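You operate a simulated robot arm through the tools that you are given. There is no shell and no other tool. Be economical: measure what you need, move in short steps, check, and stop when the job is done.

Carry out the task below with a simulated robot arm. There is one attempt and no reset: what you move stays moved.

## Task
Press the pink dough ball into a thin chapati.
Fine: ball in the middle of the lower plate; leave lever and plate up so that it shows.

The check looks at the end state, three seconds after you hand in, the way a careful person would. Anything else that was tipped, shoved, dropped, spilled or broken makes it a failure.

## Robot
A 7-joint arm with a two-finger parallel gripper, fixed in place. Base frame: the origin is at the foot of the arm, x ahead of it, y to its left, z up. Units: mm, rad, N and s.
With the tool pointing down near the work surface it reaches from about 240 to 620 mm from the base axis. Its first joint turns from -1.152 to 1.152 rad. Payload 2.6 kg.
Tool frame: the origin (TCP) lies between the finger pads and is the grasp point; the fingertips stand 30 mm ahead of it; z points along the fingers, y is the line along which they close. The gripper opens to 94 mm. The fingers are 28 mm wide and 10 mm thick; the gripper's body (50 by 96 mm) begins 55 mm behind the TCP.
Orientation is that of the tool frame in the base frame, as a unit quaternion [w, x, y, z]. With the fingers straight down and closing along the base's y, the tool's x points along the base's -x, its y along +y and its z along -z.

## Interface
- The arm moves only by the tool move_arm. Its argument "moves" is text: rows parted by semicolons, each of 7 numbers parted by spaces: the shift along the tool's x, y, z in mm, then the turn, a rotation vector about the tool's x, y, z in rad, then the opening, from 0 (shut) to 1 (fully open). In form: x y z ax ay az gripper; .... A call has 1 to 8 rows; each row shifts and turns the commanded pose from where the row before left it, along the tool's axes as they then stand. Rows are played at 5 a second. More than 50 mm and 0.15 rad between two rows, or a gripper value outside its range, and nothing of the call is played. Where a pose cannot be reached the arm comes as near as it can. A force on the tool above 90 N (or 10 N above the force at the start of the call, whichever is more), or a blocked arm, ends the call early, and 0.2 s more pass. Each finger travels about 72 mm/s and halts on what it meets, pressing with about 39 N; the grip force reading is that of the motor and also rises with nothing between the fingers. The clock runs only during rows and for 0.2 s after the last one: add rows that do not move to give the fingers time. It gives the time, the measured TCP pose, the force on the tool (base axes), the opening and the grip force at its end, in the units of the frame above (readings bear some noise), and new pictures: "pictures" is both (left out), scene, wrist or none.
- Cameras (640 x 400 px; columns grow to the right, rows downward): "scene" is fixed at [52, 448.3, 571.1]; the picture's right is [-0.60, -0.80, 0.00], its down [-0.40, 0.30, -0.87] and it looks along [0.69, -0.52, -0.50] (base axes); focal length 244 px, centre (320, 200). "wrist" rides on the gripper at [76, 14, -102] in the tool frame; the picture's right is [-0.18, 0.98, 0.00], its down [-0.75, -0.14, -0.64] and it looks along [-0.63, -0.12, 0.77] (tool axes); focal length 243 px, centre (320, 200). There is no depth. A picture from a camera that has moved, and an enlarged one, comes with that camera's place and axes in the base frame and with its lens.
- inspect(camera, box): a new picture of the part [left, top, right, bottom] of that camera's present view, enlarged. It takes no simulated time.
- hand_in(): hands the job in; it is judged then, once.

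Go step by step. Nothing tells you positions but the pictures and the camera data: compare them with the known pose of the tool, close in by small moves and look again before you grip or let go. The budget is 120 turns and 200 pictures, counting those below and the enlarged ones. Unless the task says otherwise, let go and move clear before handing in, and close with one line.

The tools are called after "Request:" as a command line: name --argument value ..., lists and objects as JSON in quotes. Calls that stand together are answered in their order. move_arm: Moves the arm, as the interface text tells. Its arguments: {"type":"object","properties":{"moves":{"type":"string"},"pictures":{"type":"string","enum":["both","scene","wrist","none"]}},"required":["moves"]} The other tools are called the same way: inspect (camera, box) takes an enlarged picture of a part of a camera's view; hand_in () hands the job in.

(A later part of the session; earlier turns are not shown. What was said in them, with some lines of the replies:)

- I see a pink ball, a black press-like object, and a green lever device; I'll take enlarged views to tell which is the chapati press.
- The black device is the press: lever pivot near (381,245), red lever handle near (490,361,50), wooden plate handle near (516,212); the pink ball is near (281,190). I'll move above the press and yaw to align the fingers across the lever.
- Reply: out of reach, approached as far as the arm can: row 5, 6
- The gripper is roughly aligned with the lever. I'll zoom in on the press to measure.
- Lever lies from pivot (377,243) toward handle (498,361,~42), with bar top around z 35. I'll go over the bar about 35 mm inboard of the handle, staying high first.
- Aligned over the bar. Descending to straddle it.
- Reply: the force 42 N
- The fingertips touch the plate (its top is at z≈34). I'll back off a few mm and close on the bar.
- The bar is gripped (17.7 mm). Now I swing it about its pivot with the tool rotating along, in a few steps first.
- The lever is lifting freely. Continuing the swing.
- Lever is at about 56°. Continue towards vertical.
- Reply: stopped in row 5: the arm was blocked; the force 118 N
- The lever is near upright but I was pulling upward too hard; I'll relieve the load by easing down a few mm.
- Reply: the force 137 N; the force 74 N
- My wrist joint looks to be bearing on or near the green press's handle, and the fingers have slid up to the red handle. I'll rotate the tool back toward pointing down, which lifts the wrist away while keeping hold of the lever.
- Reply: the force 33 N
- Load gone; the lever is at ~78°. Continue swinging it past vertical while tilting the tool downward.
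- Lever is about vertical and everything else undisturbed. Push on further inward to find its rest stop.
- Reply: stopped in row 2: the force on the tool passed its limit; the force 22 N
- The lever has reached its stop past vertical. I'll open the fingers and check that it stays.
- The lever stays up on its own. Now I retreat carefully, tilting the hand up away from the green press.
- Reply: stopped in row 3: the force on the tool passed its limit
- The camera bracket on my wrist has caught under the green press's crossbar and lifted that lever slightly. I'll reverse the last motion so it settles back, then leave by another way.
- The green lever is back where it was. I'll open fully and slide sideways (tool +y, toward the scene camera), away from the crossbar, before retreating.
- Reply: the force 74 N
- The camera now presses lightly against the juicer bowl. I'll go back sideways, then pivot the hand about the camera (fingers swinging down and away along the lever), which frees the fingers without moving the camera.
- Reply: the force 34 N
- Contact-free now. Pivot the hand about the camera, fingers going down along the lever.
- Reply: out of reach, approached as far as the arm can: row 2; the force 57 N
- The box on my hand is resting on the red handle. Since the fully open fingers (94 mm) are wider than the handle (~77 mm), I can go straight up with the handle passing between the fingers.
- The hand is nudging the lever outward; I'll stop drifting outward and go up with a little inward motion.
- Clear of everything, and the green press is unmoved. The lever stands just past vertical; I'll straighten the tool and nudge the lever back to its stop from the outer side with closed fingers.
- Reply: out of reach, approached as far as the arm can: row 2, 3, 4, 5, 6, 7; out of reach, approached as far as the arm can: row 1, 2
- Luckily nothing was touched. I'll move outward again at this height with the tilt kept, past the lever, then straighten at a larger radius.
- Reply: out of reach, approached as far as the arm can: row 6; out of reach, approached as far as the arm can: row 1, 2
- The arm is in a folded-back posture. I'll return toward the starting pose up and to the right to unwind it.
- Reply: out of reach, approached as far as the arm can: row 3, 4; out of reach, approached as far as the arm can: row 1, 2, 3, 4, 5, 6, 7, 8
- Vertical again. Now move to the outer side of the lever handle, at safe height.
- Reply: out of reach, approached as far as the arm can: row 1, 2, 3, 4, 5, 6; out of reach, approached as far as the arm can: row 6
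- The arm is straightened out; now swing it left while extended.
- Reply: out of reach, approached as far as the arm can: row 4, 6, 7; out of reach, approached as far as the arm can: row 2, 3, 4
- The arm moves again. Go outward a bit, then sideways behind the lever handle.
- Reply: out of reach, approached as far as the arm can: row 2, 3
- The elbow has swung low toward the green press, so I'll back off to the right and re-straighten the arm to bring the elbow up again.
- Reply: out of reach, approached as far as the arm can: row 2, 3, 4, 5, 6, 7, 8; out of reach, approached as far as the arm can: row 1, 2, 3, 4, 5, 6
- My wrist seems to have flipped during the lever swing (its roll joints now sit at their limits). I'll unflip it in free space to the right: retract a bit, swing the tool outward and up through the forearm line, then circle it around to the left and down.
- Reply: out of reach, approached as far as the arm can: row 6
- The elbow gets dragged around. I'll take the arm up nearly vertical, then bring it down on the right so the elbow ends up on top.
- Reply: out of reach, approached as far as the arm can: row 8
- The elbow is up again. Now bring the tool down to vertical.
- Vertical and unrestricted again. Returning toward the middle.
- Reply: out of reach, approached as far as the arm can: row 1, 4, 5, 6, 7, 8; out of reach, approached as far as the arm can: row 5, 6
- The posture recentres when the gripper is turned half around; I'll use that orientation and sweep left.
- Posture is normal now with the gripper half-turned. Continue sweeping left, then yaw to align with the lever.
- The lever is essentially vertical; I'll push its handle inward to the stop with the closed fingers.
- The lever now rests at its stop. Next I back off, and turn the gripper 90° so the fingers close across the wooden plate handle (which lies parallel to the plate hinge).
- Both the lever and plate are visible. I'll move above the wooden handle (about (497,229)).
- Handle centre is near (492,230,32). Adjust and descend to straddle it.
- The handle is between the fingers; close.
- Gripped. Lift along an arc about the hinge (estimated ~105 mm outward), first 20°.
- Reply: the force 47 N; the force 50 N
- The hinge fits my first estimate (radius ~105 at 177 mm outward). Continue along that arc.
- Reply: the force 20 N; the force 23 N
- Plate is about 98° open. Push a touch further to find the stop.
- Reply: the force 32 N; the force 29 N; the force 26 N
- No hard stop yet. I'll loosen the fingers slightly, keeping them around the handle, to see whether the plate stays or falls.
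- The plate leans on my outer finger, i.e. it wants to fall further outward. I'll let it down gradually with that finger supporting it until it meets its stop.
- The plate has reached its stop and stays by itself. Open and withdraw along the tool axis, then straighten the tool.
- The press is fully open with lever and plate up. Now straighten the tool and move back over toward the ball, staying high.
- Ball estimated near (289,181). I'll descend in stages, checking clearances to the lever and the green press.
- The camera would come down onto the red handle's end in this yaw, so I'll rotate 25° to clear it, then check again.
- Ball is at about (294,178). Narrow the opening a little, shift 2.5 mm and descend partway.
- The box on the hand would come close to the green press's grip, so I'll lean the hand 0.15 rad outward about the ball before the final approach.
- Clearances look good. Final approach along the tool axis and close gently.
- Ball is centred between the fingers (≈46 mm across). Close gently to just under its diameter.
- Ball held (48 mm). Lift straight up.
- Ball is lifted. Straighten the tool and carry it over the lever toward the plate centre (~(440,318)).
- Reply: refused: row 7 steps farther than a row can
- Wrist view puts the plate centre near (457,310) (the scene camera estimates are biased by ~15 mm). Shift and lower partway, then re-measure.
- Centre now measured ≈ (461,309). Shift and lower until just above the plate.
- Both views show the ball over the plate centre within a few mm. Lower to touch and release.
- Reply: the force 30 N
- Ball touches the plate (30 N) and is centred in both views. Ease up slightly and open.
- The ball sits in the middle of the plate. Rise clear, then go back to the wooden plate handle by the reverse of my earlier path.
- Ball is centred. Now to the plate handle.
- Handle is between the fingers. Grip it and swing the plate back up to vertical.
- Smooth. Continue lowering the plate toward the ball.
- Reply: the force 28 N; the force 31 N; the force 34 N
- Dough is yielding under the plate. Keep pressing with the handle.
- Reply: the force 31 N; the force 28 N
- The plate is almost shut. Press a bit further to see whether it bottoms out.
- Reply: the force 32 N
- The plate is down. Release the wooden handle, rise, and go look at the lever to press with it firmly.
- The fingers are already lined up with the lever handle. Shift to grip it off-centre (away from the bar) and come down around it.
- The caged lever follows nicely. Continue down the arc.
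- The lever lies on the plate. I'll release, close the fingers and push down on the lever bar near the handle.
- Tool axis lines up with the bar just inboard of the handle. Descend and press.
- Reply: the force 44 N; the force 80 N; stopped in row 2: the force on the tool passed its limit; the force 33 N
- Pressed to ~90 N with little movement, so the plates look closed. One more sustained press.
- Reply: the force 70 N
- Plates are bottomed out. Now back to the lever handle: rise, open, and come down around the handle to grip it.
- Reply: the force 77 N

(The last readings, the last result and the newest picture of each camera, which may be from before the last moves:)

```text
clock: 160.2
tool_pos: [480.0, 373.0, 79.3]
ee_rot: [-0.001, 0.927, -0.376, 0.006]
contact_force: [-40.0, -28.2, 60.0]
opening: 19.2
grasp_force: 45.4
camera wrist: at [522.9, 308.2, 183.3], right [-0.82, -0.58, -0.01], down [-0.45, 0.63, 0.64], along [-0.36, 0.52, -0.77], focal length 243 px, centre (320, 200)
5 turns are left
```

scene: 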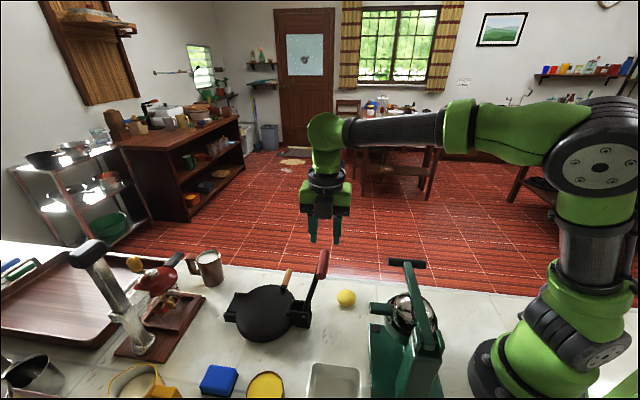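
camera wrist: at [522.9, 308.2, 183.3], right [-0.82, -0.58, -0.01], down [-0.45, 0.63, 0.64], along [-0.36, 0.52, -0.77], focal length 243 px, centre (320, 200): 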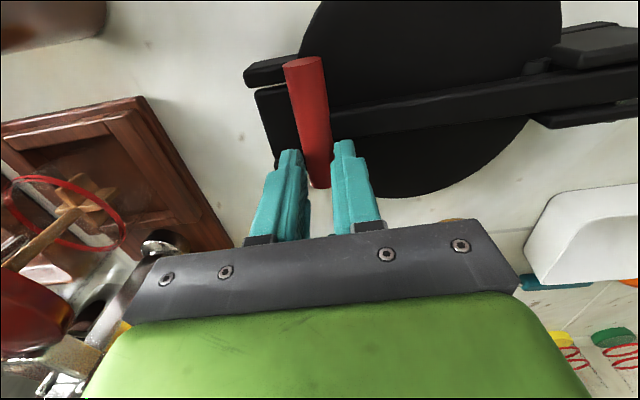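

The lever handle is gripped. With few turns left I'll batch: swing the lever up along its arc to the stop, release, rise, and move over to the wooden handle.

Request:
move_arm --moves "0 1 -17 0 0 0 0;0 1.4 -10.6 0 0 0 0;0 3.3 -14.1 0 0 0 0;0 4.2 -14.2 0 0 0 0;0 5.8 -13.4 0 0 0 0;0 6.6 -13.1 0 0 0 0;0 8 -12.2 0 0 0 0;0 8.8 -11.8 0 0 0 0" --pictures "none"

Request:
inspect --camera "scene" --box '[200, 220, 360, 350]'

Request:
move_arm --moves "0 10 -10.6 0 0 0 0;0 10.7 -10.1 0 0 0 0;0 11.7 -8.7 0 0 0 0;0 12.3 -8.1 0 0 0 0;0 13 -6.6 0 0 0 0;0 13.5 -5.8 0 0 0 0;0 14.1 -4.2 0 0 0 0;0 14.2 -3.3 0 0 0 0" --pictures "none"

Request:
move_arm --moves "0 14.6 -1.7 0 0 0 0;0 14.6 -0.9 0 0 0 0;0 14.6 0.9 0 0 0 0;0 14.6 1.7 0 0 0 0;0 7 1.5 0 0 0 0;0 0 0 0 0 0 0.2;0 0 0 0 0 0 0.45;0 0 0 0 0 0 0.45" --pictures "none"

Request:
inspect --camera "scene" --box '[220, 200, 380, 350]'

```text
clock: 162.0
tool_pos: [451.3, 345.0, 178.1]
ee_rot: [-0.004, 0.925, -0.38, 0.004]
contact_force: [0.3, 0.1, 0.6]
opening: 0.1
grasp_force: 33.2
```

```text
3.08 times, centred on (280, 285) of scene
camera zoom: at [52.0, 448.3, 571.1], right [-0.6, -0.8, 0.0], down [-0.4, 0.3, -0.87], along [0.69, -0.52, -0.5], focal length 749 px, centre (443, -62)
```

zoom: 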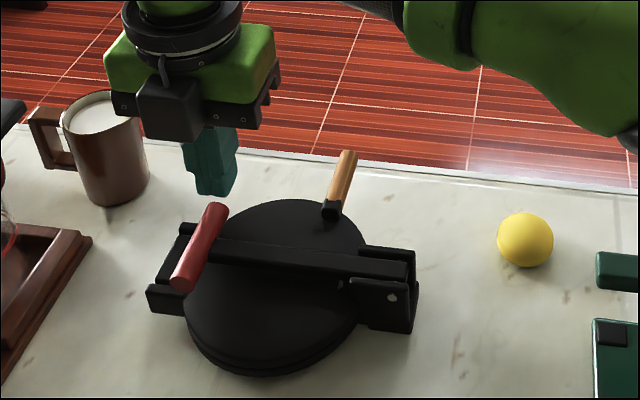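

```text
clock: 163.8
tool_pos: [381.4, 273.0, 235.0]
ee_rot: [-0.004, 0.925, -0.379, 0.005]
contact_force: [-0.3, -0.2, 0.7]
opening: 0.1
grasp_force: 32.9
```

```text
clock: 165.6
tool_pos: [336.0, 227.0, 231.7]
ee_rot: [-0.004, 0.925, -0.38, 0.005]
contact_force: [-0.3, 0.6, -0.5]
opening: 42.3
grasp_force: 0.0
```

```text
2.67 times, centred on (300, 275) of scene
camera zoom: at [52.0, 448.3, 571.1], right [-0.6, -0.8, 0.0], down [-0.4, 0.3, -0.87], along [0.69, -0.52, -0.5], focal length 650 px, centre (373, 0)
4 turns are left
```

zoom: 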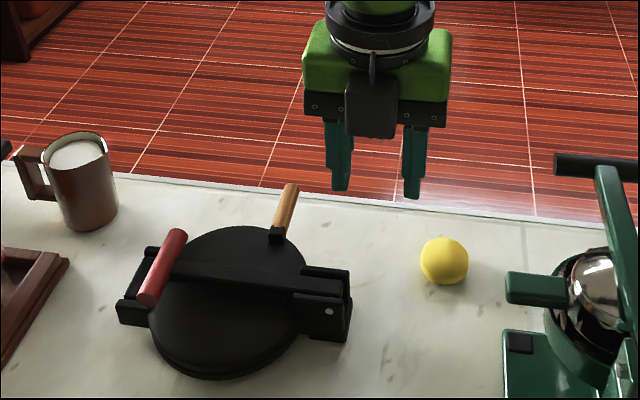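

The handle grip slipped (hinge lugs kept the fingers too high); the lever is still down and nothing is disturbed. I'll use the bar grip that worked the first time, farther inboard, and swing it up with only moderate tilt.

Request:
move_arm --moves "4.5 -35.2 0 0 0 0 0.5;4.5 -35.2 0 0 0 0 0.5;4.5 -35.1 0 0 0 0 0.5;4.5 -35.1 0 0 0 0 0.5;0 0 0 0 0 -0.1427 0.5;0 0 0 0 0 -0.1427 0.5;0 0 0 0 0 -0.1427 0.5;0 0 0 0 0 -0.1427 0.5" --pictures "none"

Request:
move_arm --moves "0 0 0 0 0 -0.1427 0.5;0 0 0 0 0 -0.1427 0.5;0 0 0 0 0 -0.1427 0.5;0 0 0 0 0 -0.1427 0.5;0 0 0 0 0 -0.1427 0.5;0 0 0 0 0 -0.1427 0.5;0 0 0 0 0 -0.1427 0.5;0 0 0 0 0 0 0.5" --pictures "none"

Request:
move_arm --moves "0 0 40 0 0 0 0.5;0 0 40 0 0 0 0.5;0 0 40 0 0 0 0.5;0 0 30 0 0 0 0.5;0 0 12.5 0 0 0 0.5;0 0 0 0 0 0 0.3;0 0 0 0 0 0 0;0 0 0 0 0 0 0" --pictures "none"

Request:
move_arm --moves "0 0 0 0 0 0 0;-1.5 0 -17.4 0 0 0 0;-4.5 0 -16.8 0 0 0 0;-7.4 0 -15.8 0 0 0 0;-10 0 -14.3 0 0 0 0;-14.5 0 -12.3 0 0.09 0 0;-15.5 0 -11.3 0 0.09 0 0;0 0 0 0 0 0 0" --pictures "none"

Request:
inspect --camera "scene" --box '[220, 200, 380, 350]'

Request:
move_arm --moves "-16.4 0 -10.1 0 0.09 0 0;-17.2 0 -8.8 0 0.09 0 0;-18 0 -7.5 0 0.09 0 0;-9.7 0 -4.1 0 0 0 0;0 0 0 0 0 0 0" --pictures "none"

Request:
inspect --camera "scene" --box '[220, 200, 380, 350]'

```text
clock: 167.4
tool_pos: [446.0, 315.4, 233.7]
ee_rot: [-0.002, 0.995, -0.102, 0.006]
contact_force: [1.0, 0.8, -0.3]
opening: 46.9
grasp_force: 0.1
```

```text
clock: 169.2
tool_pos: [446.4, 316.1, 234.4]
ee_rot: [0.0, 0.922, 0.387, 0.005]
contact_force: [0.7, 0.1, -0.6]
opening: 47.1
grasp_force: 0.0
```

```text
clock: 171.0
tool_pos: [450.8, 316.2, 69.6]
ee_rot: [0.0, 0.923, 0.385, 0.006]
contact_force: [0.0, 0.1, -2.8]
opening: 17.3
grasp_force: 45.0
```

```text
clock: 172.8
tool_pos: [411.7, 275.9, 158.9]
ee_rot: [-0.035, 0.918, 0.384, 0.093]
contact_force: [19.8, -2.0, 9.3]
opening: 17.2
grasp_force: 44.7
```

```text
2.67 times, centred on (300, 275) of scene
camera zoom: at [52.0, 448.2, 571.2], right [-0.6, -0.8, 0.0], down [-0.4, 0.3, -0.87], along [0.69, -0.52, -0.5], focal length 650 px, centre (373, 0)
```

zoom: 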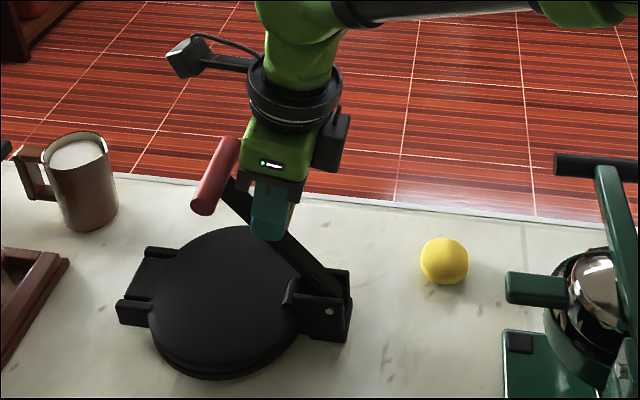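

```text
clock: 174.0
tool_pos: [365.5, 230.7, 170.9]
ee_rot: [-0.087, 0.897, 0.375, 0.219]
contact_force: [18.7, -6.9, 17.5]
opening: 17.4
grasp_force: 44.7
```

```text
2.67 times, centred on (300, 275) of scene
camera zoom: at [51.9, 448.2, 571.2], right [-0.6, -0.8, 0.0], down [-0.4, 0.3, -0.87], along [0.69, -0.52, -0.5], focal length 650 px, centre (373, 0)
3 turns are left
```

zoom: 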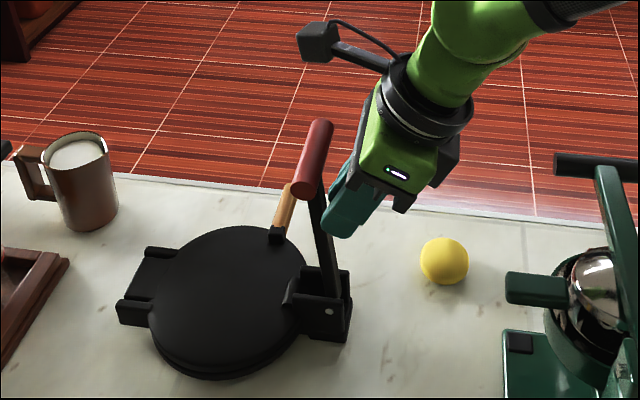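

The lever is nearly vertical. Batch: carry it just past vertical, release with the fingers wide open, back out, straighten, push the handle to its stop from outside, then turn and go above the wooden handle.

Request:
move_arm --moves "-8.1 0 -3.9 0 0 0 0;-8.1 0 -3.9 0 0 0 0;0 0 0 0 0 0 0.3;0 0 0 0 0 0 0.6;0 0 0 0 0 0 1;0 0 0 0 0 0 1;0 0 0 0 0 0 1;0 0 0 0 0 0 1" --pictures "none"

Request:
move_arm --moves "0 0 -25 0 0 0 1;0 0 -25 0 0 0 1;0 0 -25 0 0 0 1;0 0 -25 0 0 0 1;0 0 -10 0 0 0 1;0 0 0 0 0 0 0.5;0 0 0 0 0 0 0;0 0 0 0 0 0 0" --pictures "none"

Request:
inspect --camera "scene" --box '[220, 180, 400, 350]'

Request:
move_arm --moves "25 0 0 0 -0.09 0 0;25 0 0 0 -0.09 0 0;25 0 0 0 -0.09 0 0;25 0 0 0 -0.09 0 0;25 0 0 0 -0.09 0 0;20 0 10 0 0 0 0;0 0 30 0 0 0 0;0 0 25 0 0 0 0" --pictures "none"

Request:
move_arm --moves "-15 0 0 0 0 0 0;-15 0 0 0 0 0 0;-12 0 0 0 0 0 0;-12 0 0 0 0 0 0;-10 0 0 0 0 0 0;0 0 0 0 0 0 0;30 0 -10 0 0 0 0;30 0 -20 0 0 0 0.3" --pictures "none"

Request:
inspect --camera "scene" --box '[220, 180, 400, 350]'

Request:
move_arm --moves "0 0 0 0 0 0.149 0.5;0 0 0 0 0 0.149 0.5;0 0 0 0 0 0.149 0.5;0 0 0 0 0 0.149 0.5;0 0 0 0 0 0.149 0.5;0 0 0 0 0 0.149 0.5;0 0 0 0 0 0.149 0.5;0 0 0 0 0 0.149 0.5" --pictures "none"

Request:
move_arm --moves "0 0 0 0 0 0.149 0.5;0 0 0 0 0 0.149 0.5;0 0 0 0 0 0.076 0.5;24 -6.6 15 0 0 0 0.5;24 -6.6 15 0 0 0 0.5;24 -6.6 15 0 0 0 0.5;23 -6.6 15 0 0 0 0.5;0 0 0 0 0 0 0.5"

```text
clock: 175.8
tool_pos: [350.3, 218.2, 168.0]
ee_rot: [-0.086, 0.898, 0.377, 0.212]
contact_force: [0.3, -1.1, 0.2]
opening: 94.0
grasp_force: 0.0
```

```text
clock: 177.6
tool_pos: [316.2, 180.8, 265.9]
ee_rot: [-0.086, 0.898, 0.377, 0.211]
contact_force: [-0.3, -1.2, -0.1]
opening: 0.1
grasp_force: 14.4
```

```text
2.35 times, centred on (310, 265) of scene
camera zoom: at [52.0, 448.3, 571.1], right [-0.6, -0.8, 0.0], down [-0.4, 0.3, -0.87], along [0.69, -0.52, -0.5], focal length 573 px, centre (344, 47)
```

zoom: 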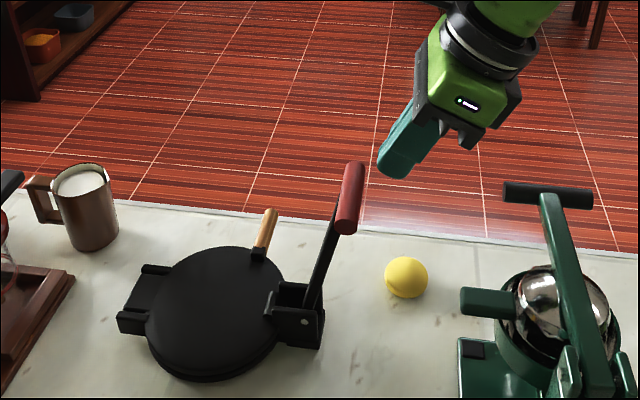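

```text
clock: 179.4
tool_pos: [412.2, 282.0, 234.9]
ee_rot: [0.001, 0.923, 0.386, 0.006]
contact_force: [-1.1, -0.3, 0.2]
opening: 0.0
grasp_force: 33.1
```

```text
clock: 181.2
tool_pos: [409.5, 278.6, 265.8]
ee_rot: [0.0, 0.922, 0.386, 0.007]
contact_force: [0.3, 0.3, -0.3]
opening: 28.0
grasp_force: 0.1
```

```text
2.35 times, centred on (310, 265) of scene
camera zoom: at [52.0, 448.3, 571.1], right [-0.6, -0.8, 0.0], down [-0.4, 0.3, -0.87], along [0.69, -0.52, -0.5], focal length 573 px, centre (344, 47)
```

zoom: 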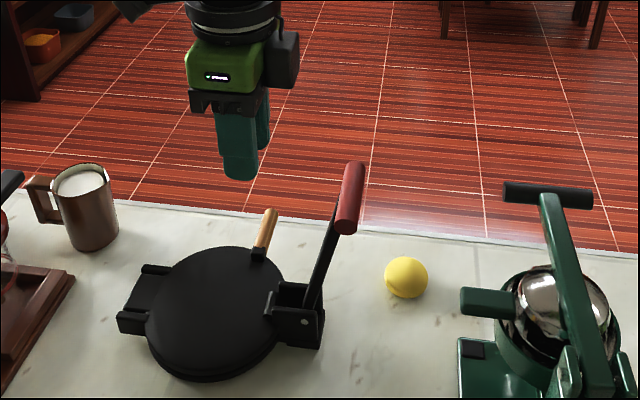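

```text
clock: 183.0
tool_pos: [409.8, 279.1, 265.6]
ee_rot: [-0.002, 0.98, -0.2, 0.005]
contact_force: [0.5, -0.1, -0.3]
opening: 47.0
grasp_force: 0.0
```

```text
clock: 184.8
tool_pos: [495.9, 229.6, 208.1]
ee_rot: [-0.004, 0.926, -0.377, 0.005]
contact_force: [0.0, -0.7, 0.7]
opening: 47.2
grasp_force: 0.1
camera wrist: at [539.2, 166.3, 311.8], right [-0.82, -0.57, -0.01], down [-0.45, 0.62, 0.64], along [-0.36, 0.53, -0.77], focal length 243 px, centre (320, 200)
2 turns are left
```

scene: 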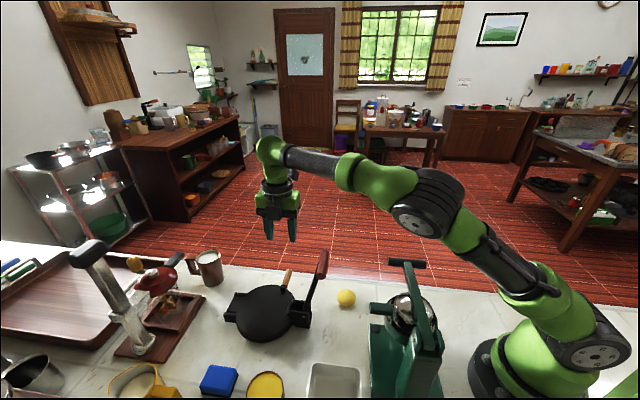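
wrist: 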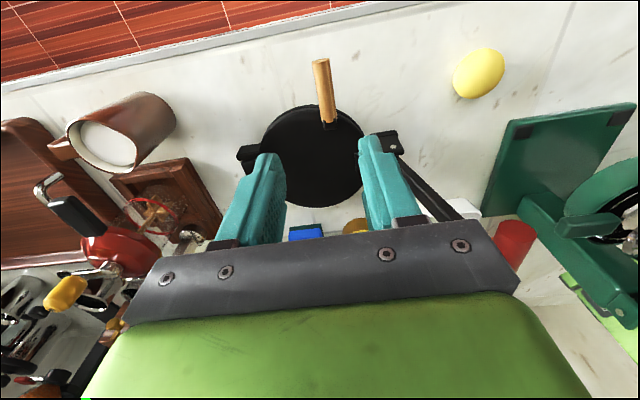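

Lever is at its stop. Now grip the wooden handle and repeat the earlier plate-raising path through to release and retreat.

Request:
move_arm --moves "-2.5 3.5 33 0 0 0 0.5;0 0 40 0 0 0 0.5;0 0 40 0 0 0 0.5;0 0 40 0 0 0 0.5;0 0 0 0 0 0 0.5;0 0 0 0 0 0 0.2;0 0 0 0 0 0 0;0 0 0 0 0 0 0" --pictures "none"

Request:
move_arm --moves "0 0 0 0 0 0 0;0 -0.7 -12 0 0 0 0;0 -2 -12 0 0 0 0;0 -3.5 -11.5 0 0 0 0;1 -3.5 0 0 0 0 0;0 -8.9 -14.5 0.1 0 0 0;0 -12.3 -11 0.1 0 0 0;0 0 0 0 0 0 0" --pictures "none"

Request:
inspect --camera "scene" --box '[180, 220, 340, 350]'

Request:
move_arm --moves "0 -8.5 -8.4 0.05 0 0 0;0 -8.2 -8.2 0.05 0 0 0;0 -11.6 -1.8 0.05 0 0 0;0 -11.6 -1.8 0.05 0 0 0;0 -11.4 2.6 0.05 0 0 0;0 -11.3 2.6 0.05 0 0 0;0 -10 6.6 0.04 0 0 0;0 -10 6.6 0.04 0 0 0" --pictures "none"

Request:
move_arm --moves "0 -5.3 5.5 0 0 0 0;0 -5.3 5.5 0 0 0 0;0 -5 3 0 0 0 0;0 -5 3 0 0 0 0;0 0 0 0 0 0 0.3;0 0 0 0 0 0 0.32;0 -3.1 4.4 0 0 0 0.32;0 -3.1 4.4 0 0 0 0.32" --pictures "none"

Request:
move_arm --moves "0 -2.4 4.4 0 0 0 0.32;0 -2.4 4.4 0 0 0 0.32;0 -2.4 4.4 0 0 0 0.32;0 0 0 0 0 0 0.4;0 0 0 0 0 0 0.5;0 0 0 0 0 0 0.5;0 0 0 0 0 0 0.5" --pictures "none"

Request:
inspect --camera "scene" --box '[180, 220, 340, 350]'

Request:
move_arm --moves "0 0 -20 0 0 0 0.5;0 0 -25 0 0 0 0.5;0 0 -30 0 0 0 0.5;0 0 -30 0 0 0 0.5;0 0 -30 0 0 0 0.5;0 0 0 0 0 0 0.5"

Request:
inspect --camera "scene" --box '[180, 220, 340, 350]'

```text
clock: 186.6
tool_pos: [491.6, 228.2, 51.9]
ee_rot: [-0.002, 0.926, -0.378, 0.003]
contact_force: [-11.7, -3.9, 2.9]
opening: 17.6
grasp_force: 45.1
```

```text
clock: 188.4
tool_pos: [514.5, 248.3, 118.4]
ee_rot: [-0.094, 0.921, -0.376, 0.043]
contact_force: [-29.1, -25.3, 29.2]
opening: 18.0
grasp_force: 45.3
```

```text
3.08 times, centred on (260, 285) of scene
camera zoom: at [51.8, 448.2, 571.2], right [-0.6, -0.8, 0.0], down [-0.4, 0.3, -0.87], along [0.69, -0.52, -0.5], focal length 749 px, centre (505, -62)
```

zoom: 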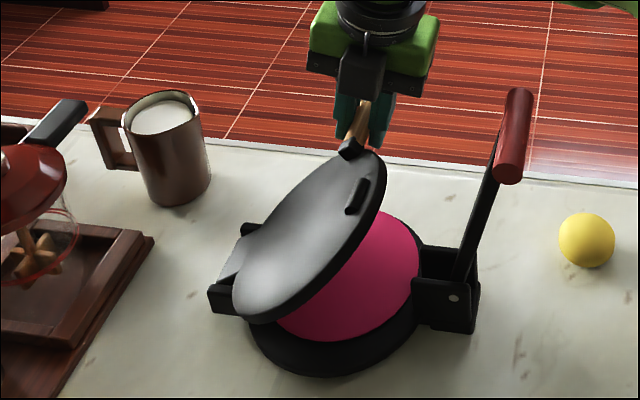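

```text
clock: 190.2
tool_pos: [572.4, 309.1, 152.2]
ee_rot: [-0.271, 0.885, -0.361, 0.114]
contact_force: [5.4, -8.8, 12.7]
opening: 18.0
grasp_force: 44.3
```

```text
clock: 192.0
tool_pos: [597.5, 335.2, 142.8]
ee_rot: [-0.268, 0.887, -0.36, 0.111]
contact_force: [0.5, 1.1, 1.0]
opening: 31.1
grasp_force: 0.3
```

```text
clock: 193.6
tool_pos: [605.6, 343.7, 137.6]
ee_rot: [-0.268, 0.886, -0.36, 0.112]
contact_force: [-0.5, -0.7, 0.4]
opening: 47.0
grasp_force: 0.0
```

```text
3.08 times, centred on (260, 285) of scene
camera zoom: at [52.0, 448.3, 571.1], right [-0.6, -0.8, 0.0], down [-0.4, 0.3, -0.87], along [0.69, -0.52, -0.5], focal length 749 px, centre (505, -62)
```

zoom: 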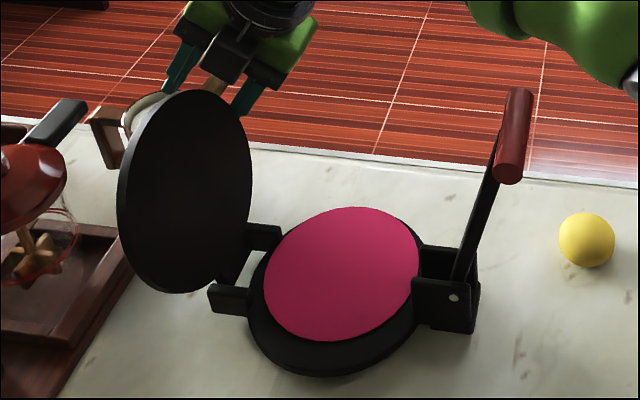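

```text
clock: 195.0
tool_pos: [552.7, 290.2, 250.9]
ee_rot: [-0.268, 0.886, -0.361, 0.112]
contact_force: [0.7, 0.3, 0.1]
opening: 46.8
grasp_force: 0.0
camera wrist: at [558.6, 188.2, 328.2], right [-0.7, -0.46, -0.55], down [-0.71, 0.36, 0.61], along [-0.08, 0.81, -0.57], focal length 243 px, centre (320, 200)
```

scene: 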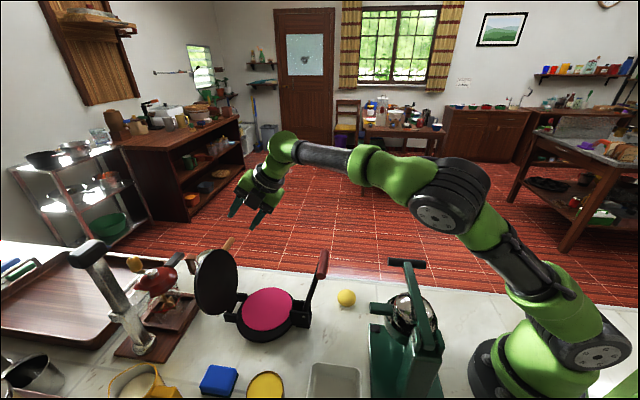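
wrist: 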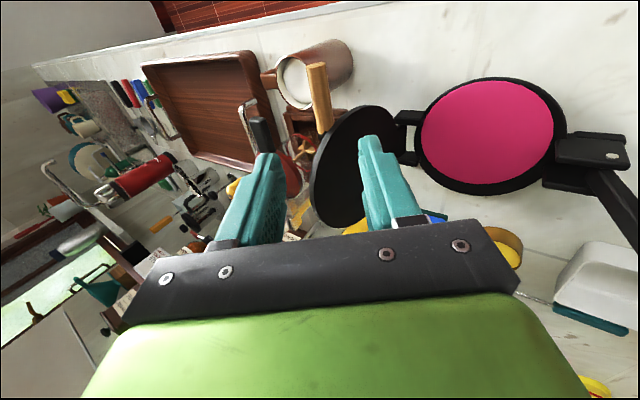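

```text
3.08 times, centred on (260, 285) of scene
camera zoom: at [52.0, 448.3, 571.1], right [-0.6, -0.8, 0.0], down [-0.4, 0.3, -0.87], along [0.69, -0.52, -0.5], focal length 749 px, centre (505, -62)
1 turns are left
```

zoom: 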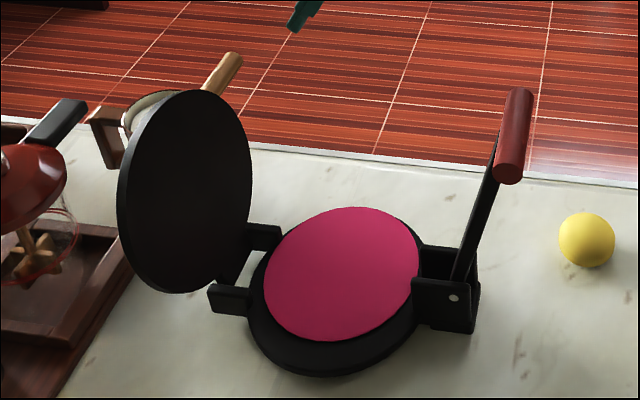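

The chapati lies thin and wide on the lower plate. Lever and upper plate are up, the gripper is clear, and nothing else has moved from its place, so I'm handing in.

Request:
hand_in

```text
The job is handed in.
```

The pink dough ball is pressed into a thin chapati on the lower plate, with the lever and upper plate left up. My wrist camera briefly lifted the green press's lever and bumped its bowl, but both looked back in place afterwards.
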